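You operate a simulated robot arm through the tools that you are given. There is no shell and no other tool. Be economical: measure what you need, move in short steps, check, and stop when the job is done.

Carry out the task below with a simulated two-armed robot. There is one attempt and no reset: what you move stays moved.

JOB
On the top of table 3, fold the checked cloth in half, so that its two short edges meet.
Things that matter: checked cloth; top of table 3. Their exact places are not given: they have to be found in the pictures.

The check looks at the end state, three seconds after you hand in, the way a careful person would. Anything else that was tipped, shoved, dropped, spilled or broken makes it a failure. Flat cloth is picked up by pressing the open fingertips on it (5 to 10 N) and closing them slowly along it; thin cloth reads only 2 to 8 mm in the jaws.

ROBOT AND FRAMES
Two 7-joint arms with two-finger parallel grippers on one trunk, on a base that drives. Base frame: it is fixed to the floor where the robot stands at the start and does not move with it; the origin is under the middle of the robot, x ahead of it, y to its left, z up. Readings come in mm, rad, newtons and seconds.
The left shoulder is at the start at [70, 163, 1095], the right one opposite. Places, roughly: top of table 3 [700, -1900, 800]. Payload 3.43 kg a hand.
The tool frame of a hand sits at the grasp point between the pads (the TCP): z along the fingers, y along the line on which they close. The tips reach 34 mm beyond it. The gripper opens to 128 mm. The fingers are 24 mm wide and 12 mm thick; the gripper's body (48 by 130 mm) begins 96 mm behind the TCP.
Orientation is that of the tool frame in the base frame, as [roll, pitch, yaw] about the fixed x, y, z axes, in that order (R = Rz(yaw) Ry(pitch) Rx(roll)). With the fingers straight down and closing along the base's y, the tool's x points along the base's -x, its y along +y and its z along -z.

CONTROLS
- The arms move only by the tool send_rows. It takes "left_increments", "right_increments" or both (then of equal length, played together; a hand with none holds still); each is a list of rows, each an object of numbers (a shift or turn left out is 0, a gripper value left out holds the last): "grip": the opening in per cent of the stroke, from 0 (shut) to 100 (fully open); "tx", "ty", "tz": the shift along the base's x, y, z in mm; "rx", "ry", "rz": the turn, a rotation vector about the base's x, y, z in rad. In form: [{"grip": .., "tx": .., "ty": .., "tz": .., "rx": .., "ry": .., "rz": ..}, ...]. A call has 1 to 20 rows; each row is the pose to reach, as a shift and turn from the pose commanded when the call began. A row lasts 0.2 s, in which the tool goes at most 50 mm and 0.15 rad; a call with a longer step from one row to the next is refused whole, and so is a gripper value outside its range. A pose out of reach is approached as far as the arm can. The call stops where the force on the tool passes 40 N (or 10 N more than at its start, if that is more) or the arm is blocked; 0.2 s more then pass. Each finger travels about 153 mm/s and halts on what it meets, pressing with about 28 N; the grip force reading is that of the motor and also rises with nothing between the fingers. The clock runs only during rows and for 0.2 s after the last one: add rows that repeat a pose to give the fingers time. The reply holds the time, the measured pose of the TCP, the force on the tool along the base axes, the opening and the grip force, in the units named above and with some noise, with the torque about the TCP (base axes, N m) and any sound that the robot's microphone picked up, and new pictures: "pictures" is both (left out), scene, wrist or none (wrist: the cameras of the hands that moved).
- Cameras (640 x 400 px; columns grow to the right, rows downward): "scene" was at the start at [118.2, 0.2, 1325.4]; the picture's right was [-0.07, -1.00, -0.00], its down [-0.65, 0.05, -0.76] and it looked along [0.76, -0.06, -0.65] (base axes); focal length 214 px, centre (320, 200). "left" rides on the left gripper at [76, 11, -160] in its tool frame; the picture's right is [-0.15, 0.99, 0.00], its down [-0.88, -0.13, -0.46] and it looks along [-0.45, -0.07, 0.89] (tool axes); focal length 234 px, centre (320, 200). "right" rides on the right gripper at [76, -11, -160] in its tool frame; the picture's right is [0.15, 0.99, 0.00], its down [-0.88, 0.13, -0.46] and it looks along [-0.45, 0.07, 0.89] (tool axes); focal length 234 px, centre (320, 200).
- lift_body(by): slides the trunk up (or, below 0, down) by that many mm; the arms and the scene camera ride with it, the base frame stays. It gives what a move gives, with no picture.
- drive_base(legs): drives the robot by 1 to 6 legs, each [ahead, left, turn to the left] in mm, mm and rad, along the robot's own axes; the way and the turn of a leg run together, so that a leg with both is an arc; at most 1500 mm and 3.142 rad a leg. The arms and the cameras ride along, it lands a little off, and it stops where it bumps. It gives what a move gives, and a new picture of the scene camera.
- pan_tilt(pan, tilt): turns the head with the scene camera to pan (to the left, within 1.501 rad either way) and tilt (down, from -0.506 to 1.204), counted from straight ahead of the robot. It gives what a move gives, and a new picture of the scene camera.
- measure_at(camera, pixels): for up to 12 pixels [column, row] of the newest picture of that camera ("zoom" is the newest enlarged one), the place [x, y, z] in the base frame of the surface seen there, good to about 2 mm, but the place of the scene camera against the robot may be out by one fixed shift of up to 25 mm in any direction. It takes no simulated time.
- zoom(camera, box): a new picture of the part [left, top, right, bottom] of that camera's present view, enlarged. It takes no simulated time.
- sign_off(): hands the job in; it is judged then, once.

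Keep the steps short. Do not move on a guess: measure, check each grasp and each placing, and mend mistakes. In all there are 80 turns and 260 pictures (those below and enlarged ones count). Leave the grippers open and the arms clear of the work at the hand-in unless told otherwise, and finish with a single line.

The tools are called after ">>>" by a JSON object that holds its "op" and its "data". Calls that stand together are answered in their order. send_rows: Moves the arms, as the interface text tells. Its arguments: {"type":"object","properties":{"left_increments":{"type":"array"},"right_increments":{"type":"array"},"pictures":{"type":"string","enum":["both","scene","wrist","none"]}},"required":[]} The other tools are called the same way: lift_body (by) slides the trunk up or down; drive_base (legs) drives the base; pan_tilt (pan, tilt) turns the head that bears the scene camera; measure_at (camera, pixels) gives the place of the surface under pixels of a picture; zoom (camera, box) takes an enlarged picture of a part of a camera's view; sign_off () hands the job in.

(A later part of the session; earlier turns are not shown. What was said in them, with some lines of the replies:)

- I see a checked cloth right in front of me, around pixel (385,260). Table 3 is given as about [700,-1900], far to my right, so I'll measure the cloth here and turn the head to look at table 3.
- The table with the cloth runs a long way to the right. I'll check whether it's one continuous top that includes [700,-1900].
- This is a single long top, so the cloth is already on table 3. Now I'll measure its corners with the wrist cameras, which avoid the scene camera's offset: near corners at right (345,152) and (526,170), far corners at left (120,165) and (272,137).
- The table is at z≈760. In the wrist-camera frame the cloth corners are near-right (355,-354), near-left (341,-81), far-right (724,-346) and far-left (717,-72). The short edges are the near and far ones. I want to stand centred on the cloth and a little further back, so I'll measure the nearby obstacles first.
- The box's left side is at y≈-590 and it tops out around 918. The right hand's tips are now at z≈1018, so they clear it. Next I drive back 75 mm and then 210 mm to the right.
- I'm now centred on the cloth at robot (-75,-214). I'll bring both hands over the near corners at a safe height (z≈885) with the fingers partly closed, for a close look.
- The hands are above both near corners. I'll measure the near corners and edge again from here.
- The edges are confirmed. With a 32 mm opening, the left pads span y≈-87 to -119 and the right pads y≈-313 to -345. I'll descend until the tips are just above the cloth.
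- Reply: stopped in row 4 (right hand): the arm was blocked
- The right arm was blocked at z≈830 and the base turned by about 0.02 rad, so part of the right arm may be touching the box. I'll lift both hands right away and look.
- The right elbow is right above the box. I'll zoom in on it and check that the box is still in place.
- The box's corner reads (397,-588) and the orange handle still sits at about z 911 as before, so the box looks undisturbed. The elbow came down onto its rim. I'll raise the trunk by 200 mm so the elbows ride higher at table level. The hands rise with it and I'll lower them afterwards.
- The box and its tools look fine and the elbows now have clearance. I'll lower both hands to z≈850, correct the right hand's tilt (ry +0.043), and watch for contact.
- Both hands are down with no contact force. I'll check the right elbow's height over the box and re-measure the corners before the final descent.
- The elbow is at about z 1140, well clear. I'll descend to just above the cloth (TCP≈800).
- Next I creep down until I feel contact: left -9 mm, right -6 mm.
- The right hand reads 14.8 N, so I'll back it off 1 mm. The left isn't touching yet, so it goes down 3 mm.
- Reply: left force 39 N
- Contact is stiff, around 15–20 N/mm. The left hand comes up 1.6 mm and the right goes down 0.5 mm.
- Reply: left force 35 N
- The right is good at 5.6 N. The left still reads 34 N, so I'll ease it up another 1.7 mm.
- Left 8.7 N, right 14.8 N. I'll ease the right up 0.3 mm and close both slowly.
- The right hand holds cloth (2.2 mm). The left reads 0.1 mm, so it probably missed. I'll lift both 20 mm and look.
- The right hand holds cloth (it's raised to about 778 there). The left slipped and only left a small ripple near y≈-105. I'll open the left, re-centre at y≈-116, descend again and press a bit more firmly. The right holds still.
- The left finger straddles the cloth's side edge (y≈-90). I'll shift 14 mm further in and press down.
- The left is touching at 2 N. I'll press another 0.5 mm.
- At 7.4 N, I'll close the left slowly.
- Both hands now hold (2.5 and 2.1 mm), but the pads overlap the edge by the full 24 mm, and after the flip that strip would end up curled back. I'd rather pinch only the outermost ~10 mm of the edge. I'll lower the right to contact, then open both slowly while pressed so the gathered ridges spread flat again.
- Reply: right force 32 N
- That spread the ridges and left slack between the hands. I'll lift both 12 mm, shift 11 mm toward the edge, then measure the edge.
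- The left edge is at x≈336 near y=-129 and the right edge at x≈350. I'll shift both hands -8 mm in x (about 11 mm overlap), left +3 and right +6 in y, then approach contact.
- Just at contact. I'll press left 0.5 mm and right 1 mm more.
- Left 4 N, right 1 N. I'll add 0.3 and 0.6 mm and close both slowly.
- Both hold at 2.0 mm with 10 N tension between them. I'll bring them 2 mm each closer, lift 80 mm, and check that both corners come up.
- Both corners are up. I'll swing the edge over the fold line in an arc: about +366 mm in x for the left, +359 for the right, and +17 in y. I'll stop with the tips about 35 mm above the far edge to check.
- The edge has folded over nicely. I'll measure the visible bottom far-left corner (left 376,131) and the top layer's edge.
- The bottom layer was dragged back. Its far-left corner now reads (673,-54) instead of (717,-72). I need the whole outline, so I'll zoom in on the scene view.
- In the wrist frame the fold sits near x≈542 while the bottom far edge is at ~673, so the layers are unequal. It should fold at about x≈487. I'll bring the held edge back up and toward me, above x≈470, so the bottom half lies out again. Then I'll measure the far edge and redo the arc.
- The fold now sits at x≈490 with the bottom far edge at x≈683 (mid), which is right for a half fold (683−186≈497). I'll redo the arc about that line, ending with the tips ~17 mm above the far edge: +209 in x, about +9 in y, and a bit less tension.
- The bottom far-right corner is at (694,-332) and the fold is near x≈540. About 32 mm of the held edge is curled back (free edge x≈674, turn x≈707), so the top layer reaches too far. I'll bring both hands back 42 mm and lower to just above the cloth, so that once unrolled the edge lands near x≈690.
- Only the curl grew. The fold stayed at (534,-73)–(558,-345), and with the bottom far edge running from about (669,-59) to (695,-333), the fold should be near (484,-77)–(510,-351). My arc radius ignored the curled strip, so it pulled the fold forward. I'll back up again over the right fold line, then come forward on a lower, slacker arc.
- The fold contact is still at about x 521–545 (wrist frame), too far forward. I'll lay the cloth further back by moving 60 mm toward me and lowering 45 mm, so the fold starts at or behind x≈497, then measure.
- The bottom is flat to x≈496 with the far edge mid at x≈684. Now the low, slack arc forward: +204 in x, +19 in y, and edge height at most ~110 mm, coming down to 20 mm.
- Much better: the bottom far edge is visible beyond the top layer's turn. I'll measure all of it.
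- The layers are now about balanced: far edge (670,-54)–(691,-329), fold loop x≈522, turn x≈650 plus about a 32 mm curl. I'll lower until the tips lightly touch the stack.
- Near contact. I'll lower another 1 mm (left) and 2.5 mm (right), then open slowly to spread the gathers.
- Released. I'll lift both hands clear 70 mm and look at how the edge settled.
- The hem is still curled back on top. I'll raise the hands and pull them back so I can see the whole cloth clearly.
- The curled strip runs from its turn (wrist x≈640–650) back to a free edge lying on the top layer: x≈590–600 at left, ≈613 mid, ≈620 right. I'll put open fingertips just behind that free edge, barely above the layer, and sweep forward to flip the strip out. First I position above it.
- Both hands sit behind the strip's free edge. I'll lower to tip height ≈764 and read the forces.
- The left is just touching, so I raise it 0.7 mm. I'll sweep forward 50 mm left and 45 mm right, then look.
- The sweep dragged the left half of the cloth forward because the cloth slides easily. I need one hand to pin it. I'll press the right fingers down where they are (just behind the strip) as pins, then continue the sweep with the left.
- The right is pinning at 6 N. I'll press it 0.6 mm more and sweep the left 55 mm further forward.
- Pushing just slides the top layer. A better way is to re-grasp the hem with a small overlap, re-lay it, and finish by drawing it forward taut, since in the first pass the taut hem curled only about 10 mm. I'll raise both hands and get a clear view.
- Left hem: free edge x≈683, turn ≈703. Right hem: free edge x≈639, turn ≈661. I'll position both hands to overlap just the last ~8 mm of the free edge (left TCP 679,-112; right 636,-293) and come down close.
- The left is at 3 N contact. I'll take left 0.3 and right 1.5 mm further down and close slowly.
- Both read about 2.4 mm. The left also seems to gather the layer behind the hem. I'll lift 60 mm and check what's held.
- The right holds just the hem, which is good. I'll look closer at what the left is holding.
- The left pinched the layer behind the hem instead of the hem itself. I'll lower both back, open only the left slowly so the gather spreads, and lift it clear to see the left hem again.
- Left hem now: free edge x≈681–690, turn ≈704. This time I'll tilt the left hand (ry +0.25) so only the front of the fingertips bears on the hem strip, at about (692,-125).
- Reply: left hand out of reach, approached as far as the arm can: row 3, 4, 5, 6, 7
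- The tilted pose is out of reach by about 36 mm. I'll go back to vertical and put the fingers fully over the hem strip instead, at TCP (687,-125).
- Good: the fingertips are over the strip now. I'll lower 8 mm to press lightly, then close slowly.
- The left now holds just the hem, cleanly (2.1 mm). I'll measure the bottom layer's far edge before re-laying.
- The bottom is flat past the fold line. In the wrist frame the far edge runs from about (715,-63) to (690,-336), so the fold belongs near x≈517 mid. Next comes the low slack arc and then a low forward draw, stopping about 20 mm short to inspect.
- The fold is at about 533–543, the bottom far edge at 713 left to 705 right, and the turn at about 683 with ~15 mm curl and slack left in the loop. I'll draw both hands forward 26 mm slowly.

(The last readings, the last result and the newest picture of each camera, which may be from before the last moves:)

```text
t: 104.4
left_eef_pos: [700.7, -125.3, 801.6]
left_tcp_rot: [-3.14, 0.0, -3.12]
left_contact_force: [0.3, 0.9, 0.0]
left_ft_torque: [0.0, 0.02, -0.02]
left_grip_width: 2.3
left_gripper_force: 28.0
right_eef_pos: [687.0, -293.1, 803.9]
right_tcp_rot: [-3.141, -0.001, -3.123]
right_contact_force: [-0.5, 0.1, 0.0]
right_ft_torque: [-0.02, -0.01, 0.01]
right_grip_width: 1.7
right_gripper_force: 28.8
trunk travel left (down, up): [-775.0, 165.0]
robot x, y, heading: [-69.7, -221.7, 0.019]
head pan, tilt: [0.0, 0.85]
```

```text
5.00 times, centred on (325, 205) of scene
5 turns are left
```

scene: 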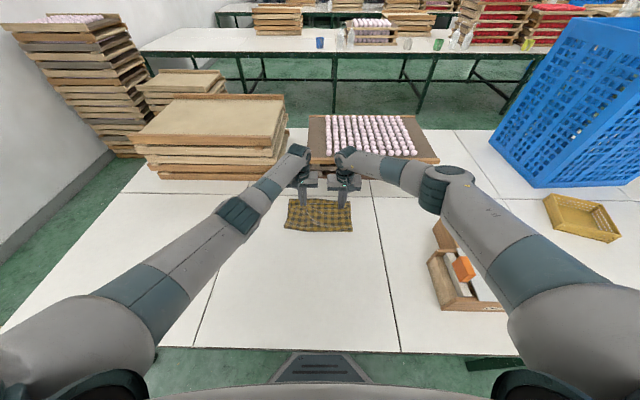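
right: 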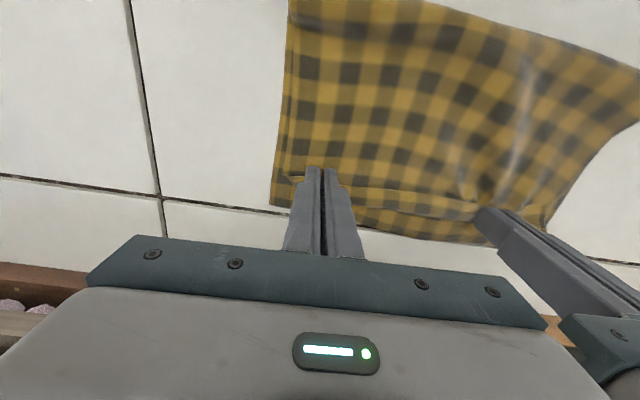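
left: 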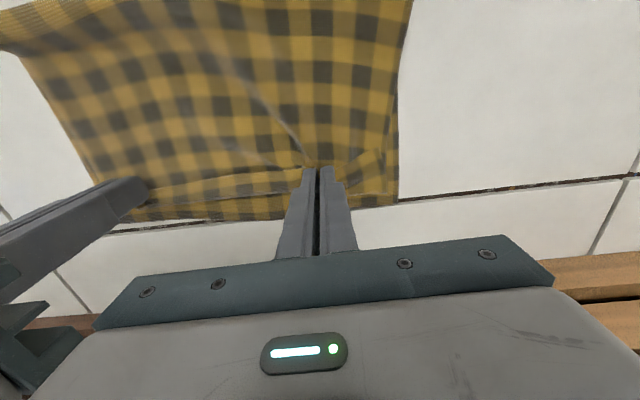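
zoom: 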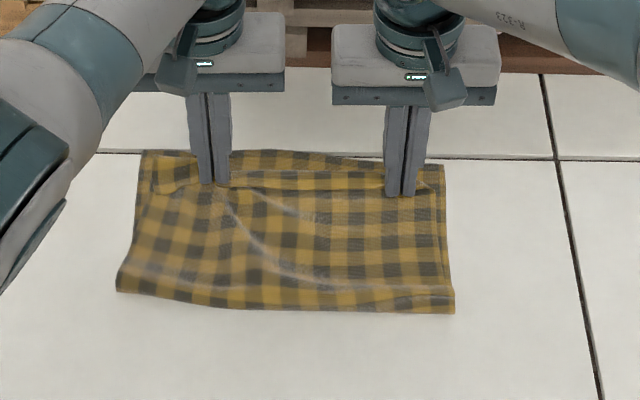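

Only a few turns are left. The low draw carried the bottom along, so I'll lift the hem 28 mm to break the layer friction, carry it 34 mm forward with the base, lower it again, and look.

>>> {"op": "send_rows", "data": {"left_increments": [{"tz": 10}, {"tz": 20}, {"tz": 28}], "right_increments": [{"tz": 10}, {"tz": 20}, {"tz": 28}], "pictures": "none"}}

>>> {"op": "drive_base", "data": {"legs": [[34, 0, 0]]}}

>>> {"op": "send_rows", "data": {"left_increments": [{"tz": -10}, {"tz": -20}, {"tz": -28}, {"tz": -30}], "right_increments": [{"tz": -10}, {"tz": -20}, {"tz": -28}, {"tz": -31}], "pictures": "both"}}

>>> {"op": "zoom", "data": {"camera": "left", "box": [100, 80, 420, 280]}}

>>> {"op": "zoom", "data": {"camera": "right", "box": [220, 80, 540, 280]}}

>>> {"op": "zoom", "data": {"camera": "scene", "box": [265, 145, 385, 245]}}

>>> {"op": "measure_at", "data": {"camera": "left", "pixels": [[398, 200], [380, 190], [250, 190], [250, 200], [250, 207], [250, 214], [180, 205], [180, 215], [130, 220]]}}

>>> {"op": "measure_at", "data": {"camera": "right", "pixels": [[272, 204], [284, 175], [380, 190], [380, 206], [380, 225], [430, 200], [430, 216], [430, 235]]}}

```text
t: 105.2
left_eef_pos: [700.5, -127.3, 829.0]
left_tcp_rot: [-3.141, 0.001, -3.118]
left_contact_force: [1.0, -0.1, 0.3]
left_ft_torque: [-0.01, 0.02, 0.0]
left_grip_width: 2.1
left_gripper_force: 28.2
right_eef_pos: [688.8, -292.9, 831.6]
right_tcp_rot: [-3.14, 0.0, -3.124]
right_contact_force: [-0.1, -0.1, 0.4]
right_ft_torque: [-0.02, 0.0, 0.01]
right_grip_width: 1.8
right_gripper_force: 28.5
trunk travel left (down, up): [-775.0, 165.0]
robot x, y, heading: [-70.4, -215.2, 0.022]
head pan, tilt: [0.0, 0.85]
```

```text
t: 106.1
left_eef_pos: [730.7, -127.9, 832.6]
left_tcp_rot: [-3.141, 0.003, -3.121]
left_contact_force: [0.0, -0.6, 1.1]
left_ft_torque: [0.01, -0.08, -0.01]
left_grip_width: 1.9
left_gripper_force: 27.7
right_eef_pos: [718.8, -293.6, 834.9]
right_tcp_rot: [-3.141, 0.002, -3.124]
right_contact_force: [-0.1, -0.3, 0.2]
right_ft_torque: [0.0, -0.02, 0.02]
right_grip_width: 1.9
right_gripper_force: 28.2
trunk travel left (down, up): [-775.0, 165.0]
robot x, y, heading: [-39.9, -213.3, 0.019]
head pan, tilt: [0.0, 0.85]
```

scene: 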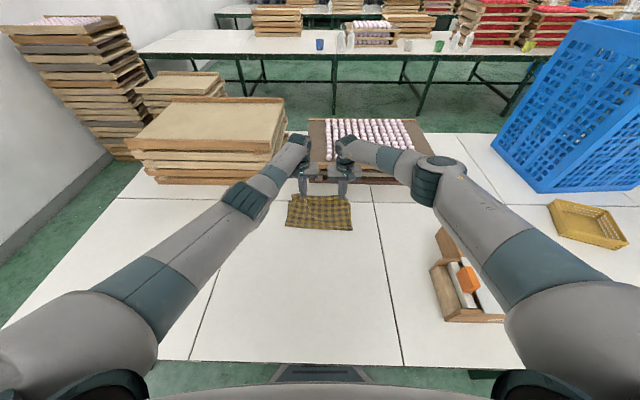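

```text
t: 107.1
left_eef_pos: [733.6, -125.8, 801.2]
left_tcp_rot: [-3.141, 0.001, -3.121]
left_contact_force: [-0.2, 0.5, 1.0]
left_ft_torque: [0.03, -0.04, 0.0]
left_grip_width: 2.3
left_gripper_force: 28.2
right_eef_pos: [721.9, -293.4, 801.1]
right_tcp_rot: [3.141, 0.001, -3.125]
right_contact_force: [0.6, 0.3, 0.0]
right_ft_torque: [0.0, 0.0, 0.01]
right_grip_width: 1.8
right_gripper_force: 27.8
trunk travel left (down, up): [-775.0, 165.0]
robot x, y, heading: [-33.8, -213.1, 0.024]
head pan, tilt: [0.0, 0.85]
```

scene: 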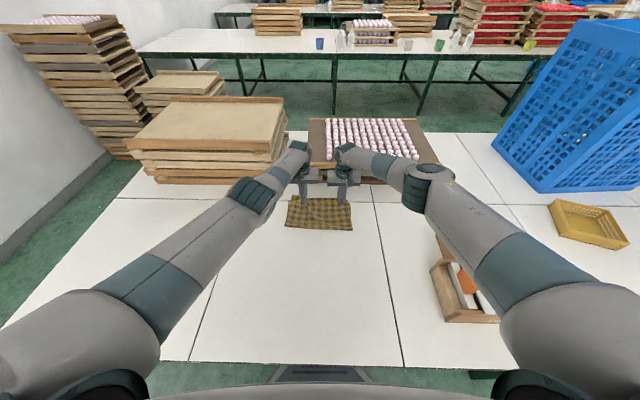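
right: 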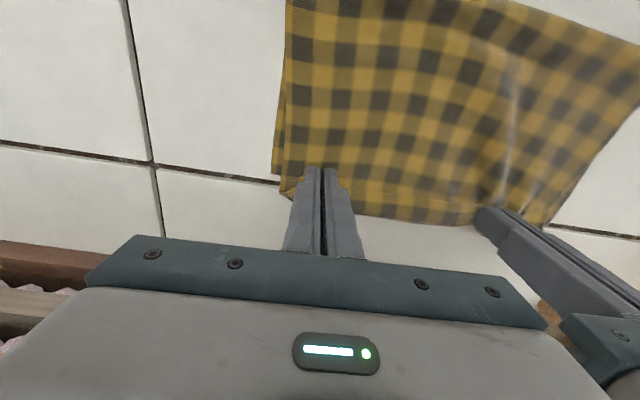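
left: 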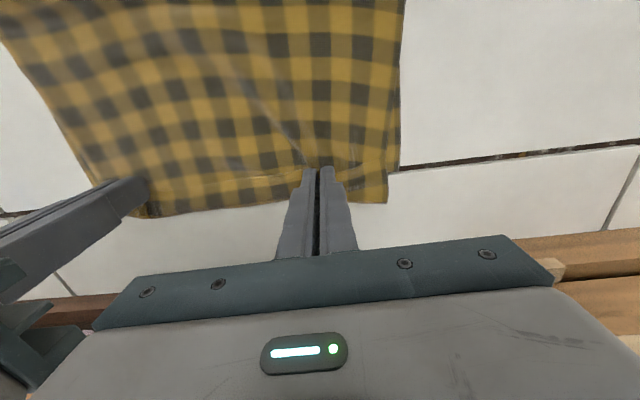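

```text
2.00 times, centred on (260, 180) of left
```

zoom: 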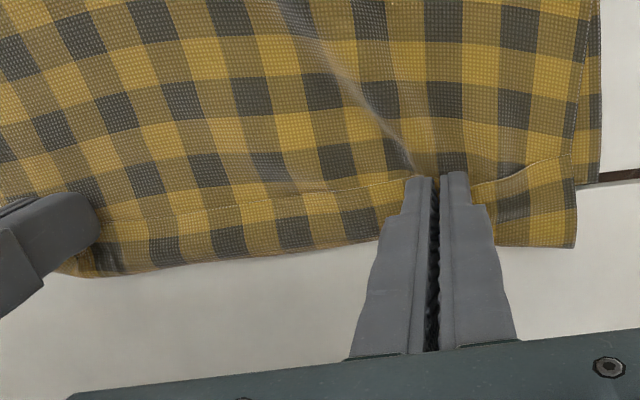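

```text
2.00 times, centred on (380, 180) of right
```

zoom: 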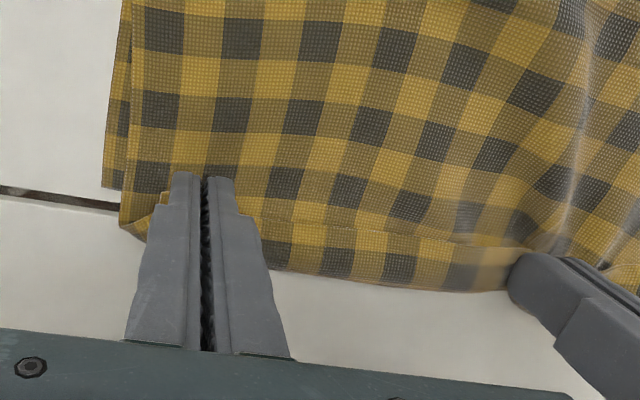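

```text
4.00 times, centred on (325, 195) of scene
```

zoom: 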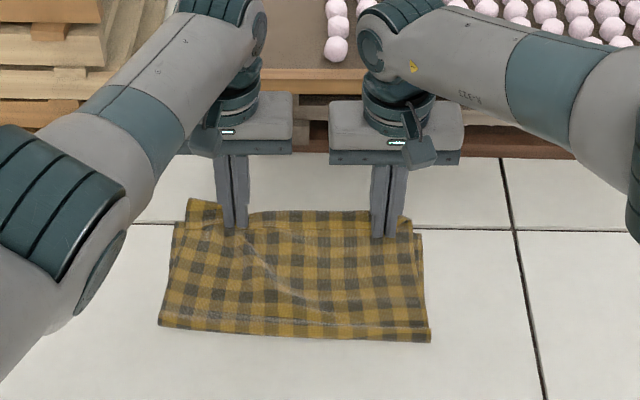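

```text
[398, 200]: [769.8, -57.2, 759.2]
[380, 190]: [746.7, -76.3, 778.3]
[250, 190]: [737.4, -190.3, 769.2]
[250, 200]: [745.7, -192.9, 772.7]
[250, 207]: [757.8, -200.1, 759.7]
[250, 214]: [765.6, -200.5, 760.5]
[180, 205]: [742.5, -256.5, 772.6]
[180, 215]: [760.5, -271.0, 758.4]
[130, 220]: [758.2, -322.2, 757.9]
```

```text
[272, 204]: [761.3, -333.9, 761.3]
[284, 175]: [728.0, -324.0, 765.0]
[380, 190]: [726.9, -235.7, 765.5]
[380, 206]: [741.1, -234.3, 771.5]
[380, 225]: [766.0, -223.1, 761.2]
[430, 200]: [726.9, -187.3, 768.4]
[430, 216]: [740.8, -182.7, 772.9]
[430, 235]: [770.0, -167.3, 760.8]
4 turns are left
```

The lift-and-carry worked. The top turn is now 13–15 mm beyond the bottom edge and the hem edge lies right over it. I'll lift 15 mm, come back 9 mm, press down, open slowly to spread the gathers, then lift away and view.

>>> {"op": "send_rows", "data": {"left_increments": [{"tz": 15}, {"tz": 15, "tx": -5}, {"tz": 12, "tx": -9}, {"tz": 0, "tx": -9}, {"tz": -3.5, "tx": -9}, {"tz": -3.5, "tx": -9, "grip": 2}, {"tz": -3.5, "tx": -9, "grip": 5}, {"tz": -3.5, "tx": -9, "grip": 8}, {"tz": -3.5, "tx": -9, "grip": 11}, {"tz": -3.5, "tx": -9, "grip": 14}, {"tz": -3.5, "tx": -9, "grip": 17}, {"tz": -3.5, "tx": -9, "grip": 20}, {"tz": -3.5, "tx": -9, "grip": 24}, {"tz": -3.5, "tx": -9, "grip": 28}, {"tz": 5, "tx": -9}, {"tz": 25, "tx": -9}, {"tz": 60, "tx": -9}, {"tz": 95, "tx": -30}, {"tz": 110, "tx": -70}], "right_increments": [{"tz": 15}, {"tz": 15, "tx": -5}, {"tz": 12, "tx": -9}, {"tz": 0, "tx": -9}, {"tz": -3.5, "tx": -9}, {"tz": -3.5, "tx": -9, "grip": 2}, {"tz": -3.5, "tx": -9, "grip": 5}, {"tz": -3.5, "tx": -9, "grip": 8}, {"tz": -3.5, "tx": -9, "grip": 11}, {"tz": -3.5, "tx": -9, "grip": 14}, {"tz": -3.5, "tx": -9, "grip": 17}, {"tz": -3.5, "tx": -9, "grip": 20}, {"tz": -3.5, "tx": -9, "grip": 24}, {"tz": -3.5, "tx": -9, "grip": 28}, {"tz": 5, "tx": -9}, {"tz": 25, "tx": -9}, {"tz": 60, "tx": -9}, {"tz": 95, "tx": -30}, {"tz": 110, "tx": -70}], "pictures": "none"}}

>>> {"op": "send_rows", "data": {"left_increments": [{"tx": -40, "tz": 10, "ty": 10}, {"tx": -80, "tz": 20, "ty": 20}, {"tx": -120, "tz": 20, "ty": 40}, {"tx": -150, "tz": 20, "ty": 60}], "right_increments": [{"tx": -40, "tz": 10, "ty": -10}, {"tx": -80, "tz": 20, "ty": -20}, {"tx": -120, "tz": 20, "ty": -40}, {"tx": -150, "tz": 20, "ty": -60}], "pictures": "both"}}

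>>> {"op": "zoom", "data": {"camera": "scene", "box": [270, 165, 370, 240]}}

>>> {"op": "measure_at", "data": {"camera": "scene", "pixels": [[290, 198], [300, 198], [310, 198], [320, 198], [330, 199], [340, 200], [348, 203], [300, 203], [320, 204], [340, 206], [290, 227], [350, 229]]}}

```text
t: 111.1
left_eef_pos: [661.4, -127.1, 911.0]
left_tcp_rot: [3.14, 0.001, -3.118]
left_contact_force: [-0.6, 0.3, 0.9]
left_ft_torque: [0.04, -0.03, 0.0]
left_grip_width: 35.8
left_gripper_force: 0.2
right_eef_pos: [649.1, -292.0, 912.7]
right_tcp_rot: [-3.141, 0.003, -3.125]
right_contact_force: [-1.0, -0.7, 0.2]
right_ft_torque: [0.0, -0.08, 0.01]
right_grip_width: 35.8
right_gripper_force: 0.1
trunk travel left (down, up): [-775.0, 165.0]
robot x, y, heading: [-33.6, -217.1, 0.019]
head pan, tilt: [0.0, 0.85]
```

```text
t: 112.1
left_eef_pos: [510.3, -66.4, 931.1]
left_tcp_rot: [-3.141, 0.002, -3.118]
left_contact_force: [-0.7, -0.2, -0.3]
left_ft_torque: [-0.02, -0.04, 0.04]
left_grip_width: 35.9
left_gripper_force: 0.0
right_eef_pos: [500.0, -354.3, 931.6]
right_tcp_rot: [-3.141, 0.003, -3.124]
right_contact_force: [0.0, 0.4, 0.1]
right_ft_torque: [0.03, -0.03, 0.0]
right_grip_width: 36.0
right_gripper_force: 0.0
trunk travel left (down, up): [-775.0, 165.0]
robot x, y, heading: [-38.6, -218.4, 0.023]
head pan, tilt: [0.0, 0.85]
```

scene: 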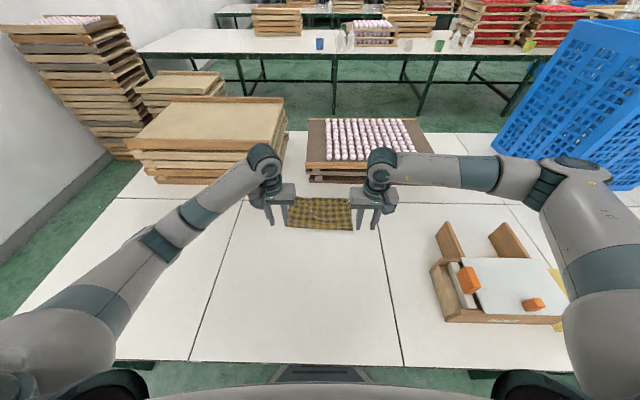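
right: 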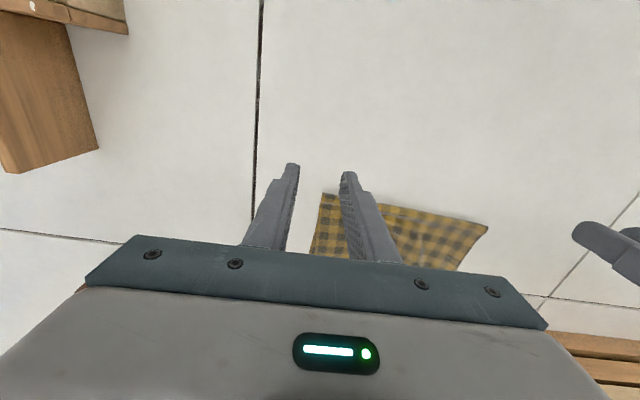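
left: 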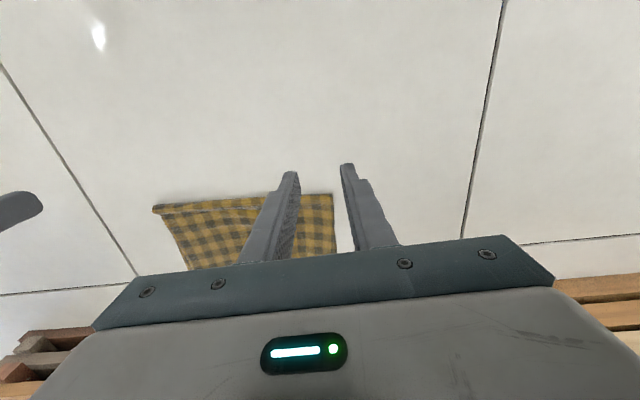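

```text
5.33 times, centred on (320, 202) of scene
```

zoom: 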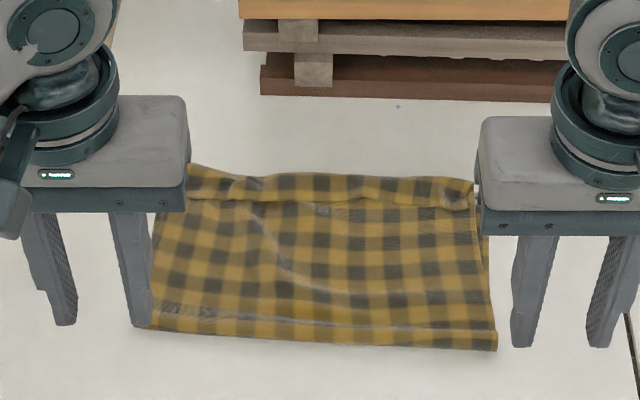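

```text
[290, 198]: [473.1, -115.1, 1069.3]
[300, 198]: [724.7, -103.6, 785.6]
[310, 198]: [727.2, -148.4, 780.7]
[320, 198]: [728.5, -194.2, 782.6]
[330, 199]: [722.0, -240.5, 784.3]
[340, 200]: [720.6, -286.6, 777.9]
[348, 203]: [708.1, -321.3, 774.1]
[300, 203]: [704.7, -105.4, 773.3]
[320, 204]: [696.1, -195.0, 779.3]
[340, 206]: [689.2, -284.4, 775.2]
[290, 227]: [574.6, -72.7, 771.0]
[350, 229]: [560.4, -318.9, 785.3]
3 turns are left
```

The cloth lies folded in half with the far edges together. A narrow curl about 20 mm wide remains along the upper hem. Pushing it would risk sliding the layers apart, so I'll leave it. I'll open the grippers fully and move the arms up and back.

>>> {"op": "send_rows", "data": {"left_increments": [{"tz": 30, "tx": -10, "ty": 10}, {"tz": 60, "tx": -30, "ty": 30, "grip": 100}, {"tz": 80, "tx": -60, "ty": 50}, {"tz": 80, "tx": -95, "ty": 70}, {"tz": 80, "tx": -95, "ty": 70}], "right_increments": [{"tz": 30, "tx": -10, "ty": -10}, {"tz": 60, "tx": -30, "ty": -20, "grip": 100}, {"tz": 80, "tx": -60, "ty": -20}, {"tz": 80, "tx": -95, "ty": -20}, {"tz": 80, "tx": -95, "ty": -20}], "pictures": "scene"}}

>>> {"op": "zoom", "data": {"camera": "scene", "box": [270, 165, 370, 240]}}

```text
t: 113.3
left_eef_pos: [419.3, 3.2, 1008.6]
left_tcp_rot: [-3.141, 0.0, -3.121]
left_contact_force: [0.4, -0.5, -0.5]
left_ft_torque: [0.0, 0.0, 0.01]
left_grip_width: 128.0
left_gripper_force: 0.0
right_eef_pos: [408.0, -372.5, 1009.5]
right_tcp_rot: [3.141, 0.001, -3.124]
right_contact_force: [-0.1, -0.2, -0.3]
right_ft_torque: [-0.02, 0.03, -0.01]
right_grip_width: 128.1
right_gripper_force: 0.0
trunk travel left (down, up): [-775.0, 165.0]
robot x, y, heading: [-34.1, -213.1, 0.018]
head pan, tilt: [0.0, 0.85]
```

scene: 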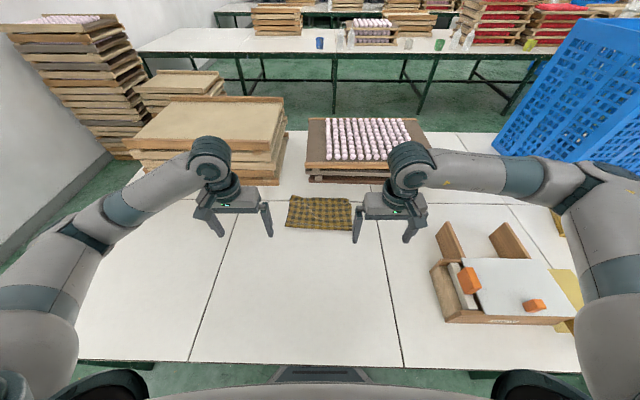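

```text
5.33 times, centred on (320, 202) of scene
2 turns are left
```

zoom: 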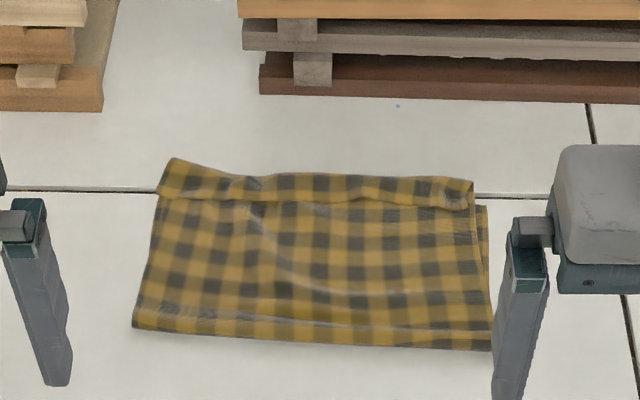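

The upper hem's free edge lies directly over the lower short edge, the grippers are open and clear, and nothing else has moved. I'm handing in.

>>> {"op": "sign_off", "data": {}}

```text
The job is handed in.
```

I folded the checked cloth in half on table 3 with its short edges roughly meeting, but the upper hem still has a curl about 20 mm wide that overhangs the lower edge, and the right elbow briefly pressed on the open wooden box early on (it looked undisturbed).
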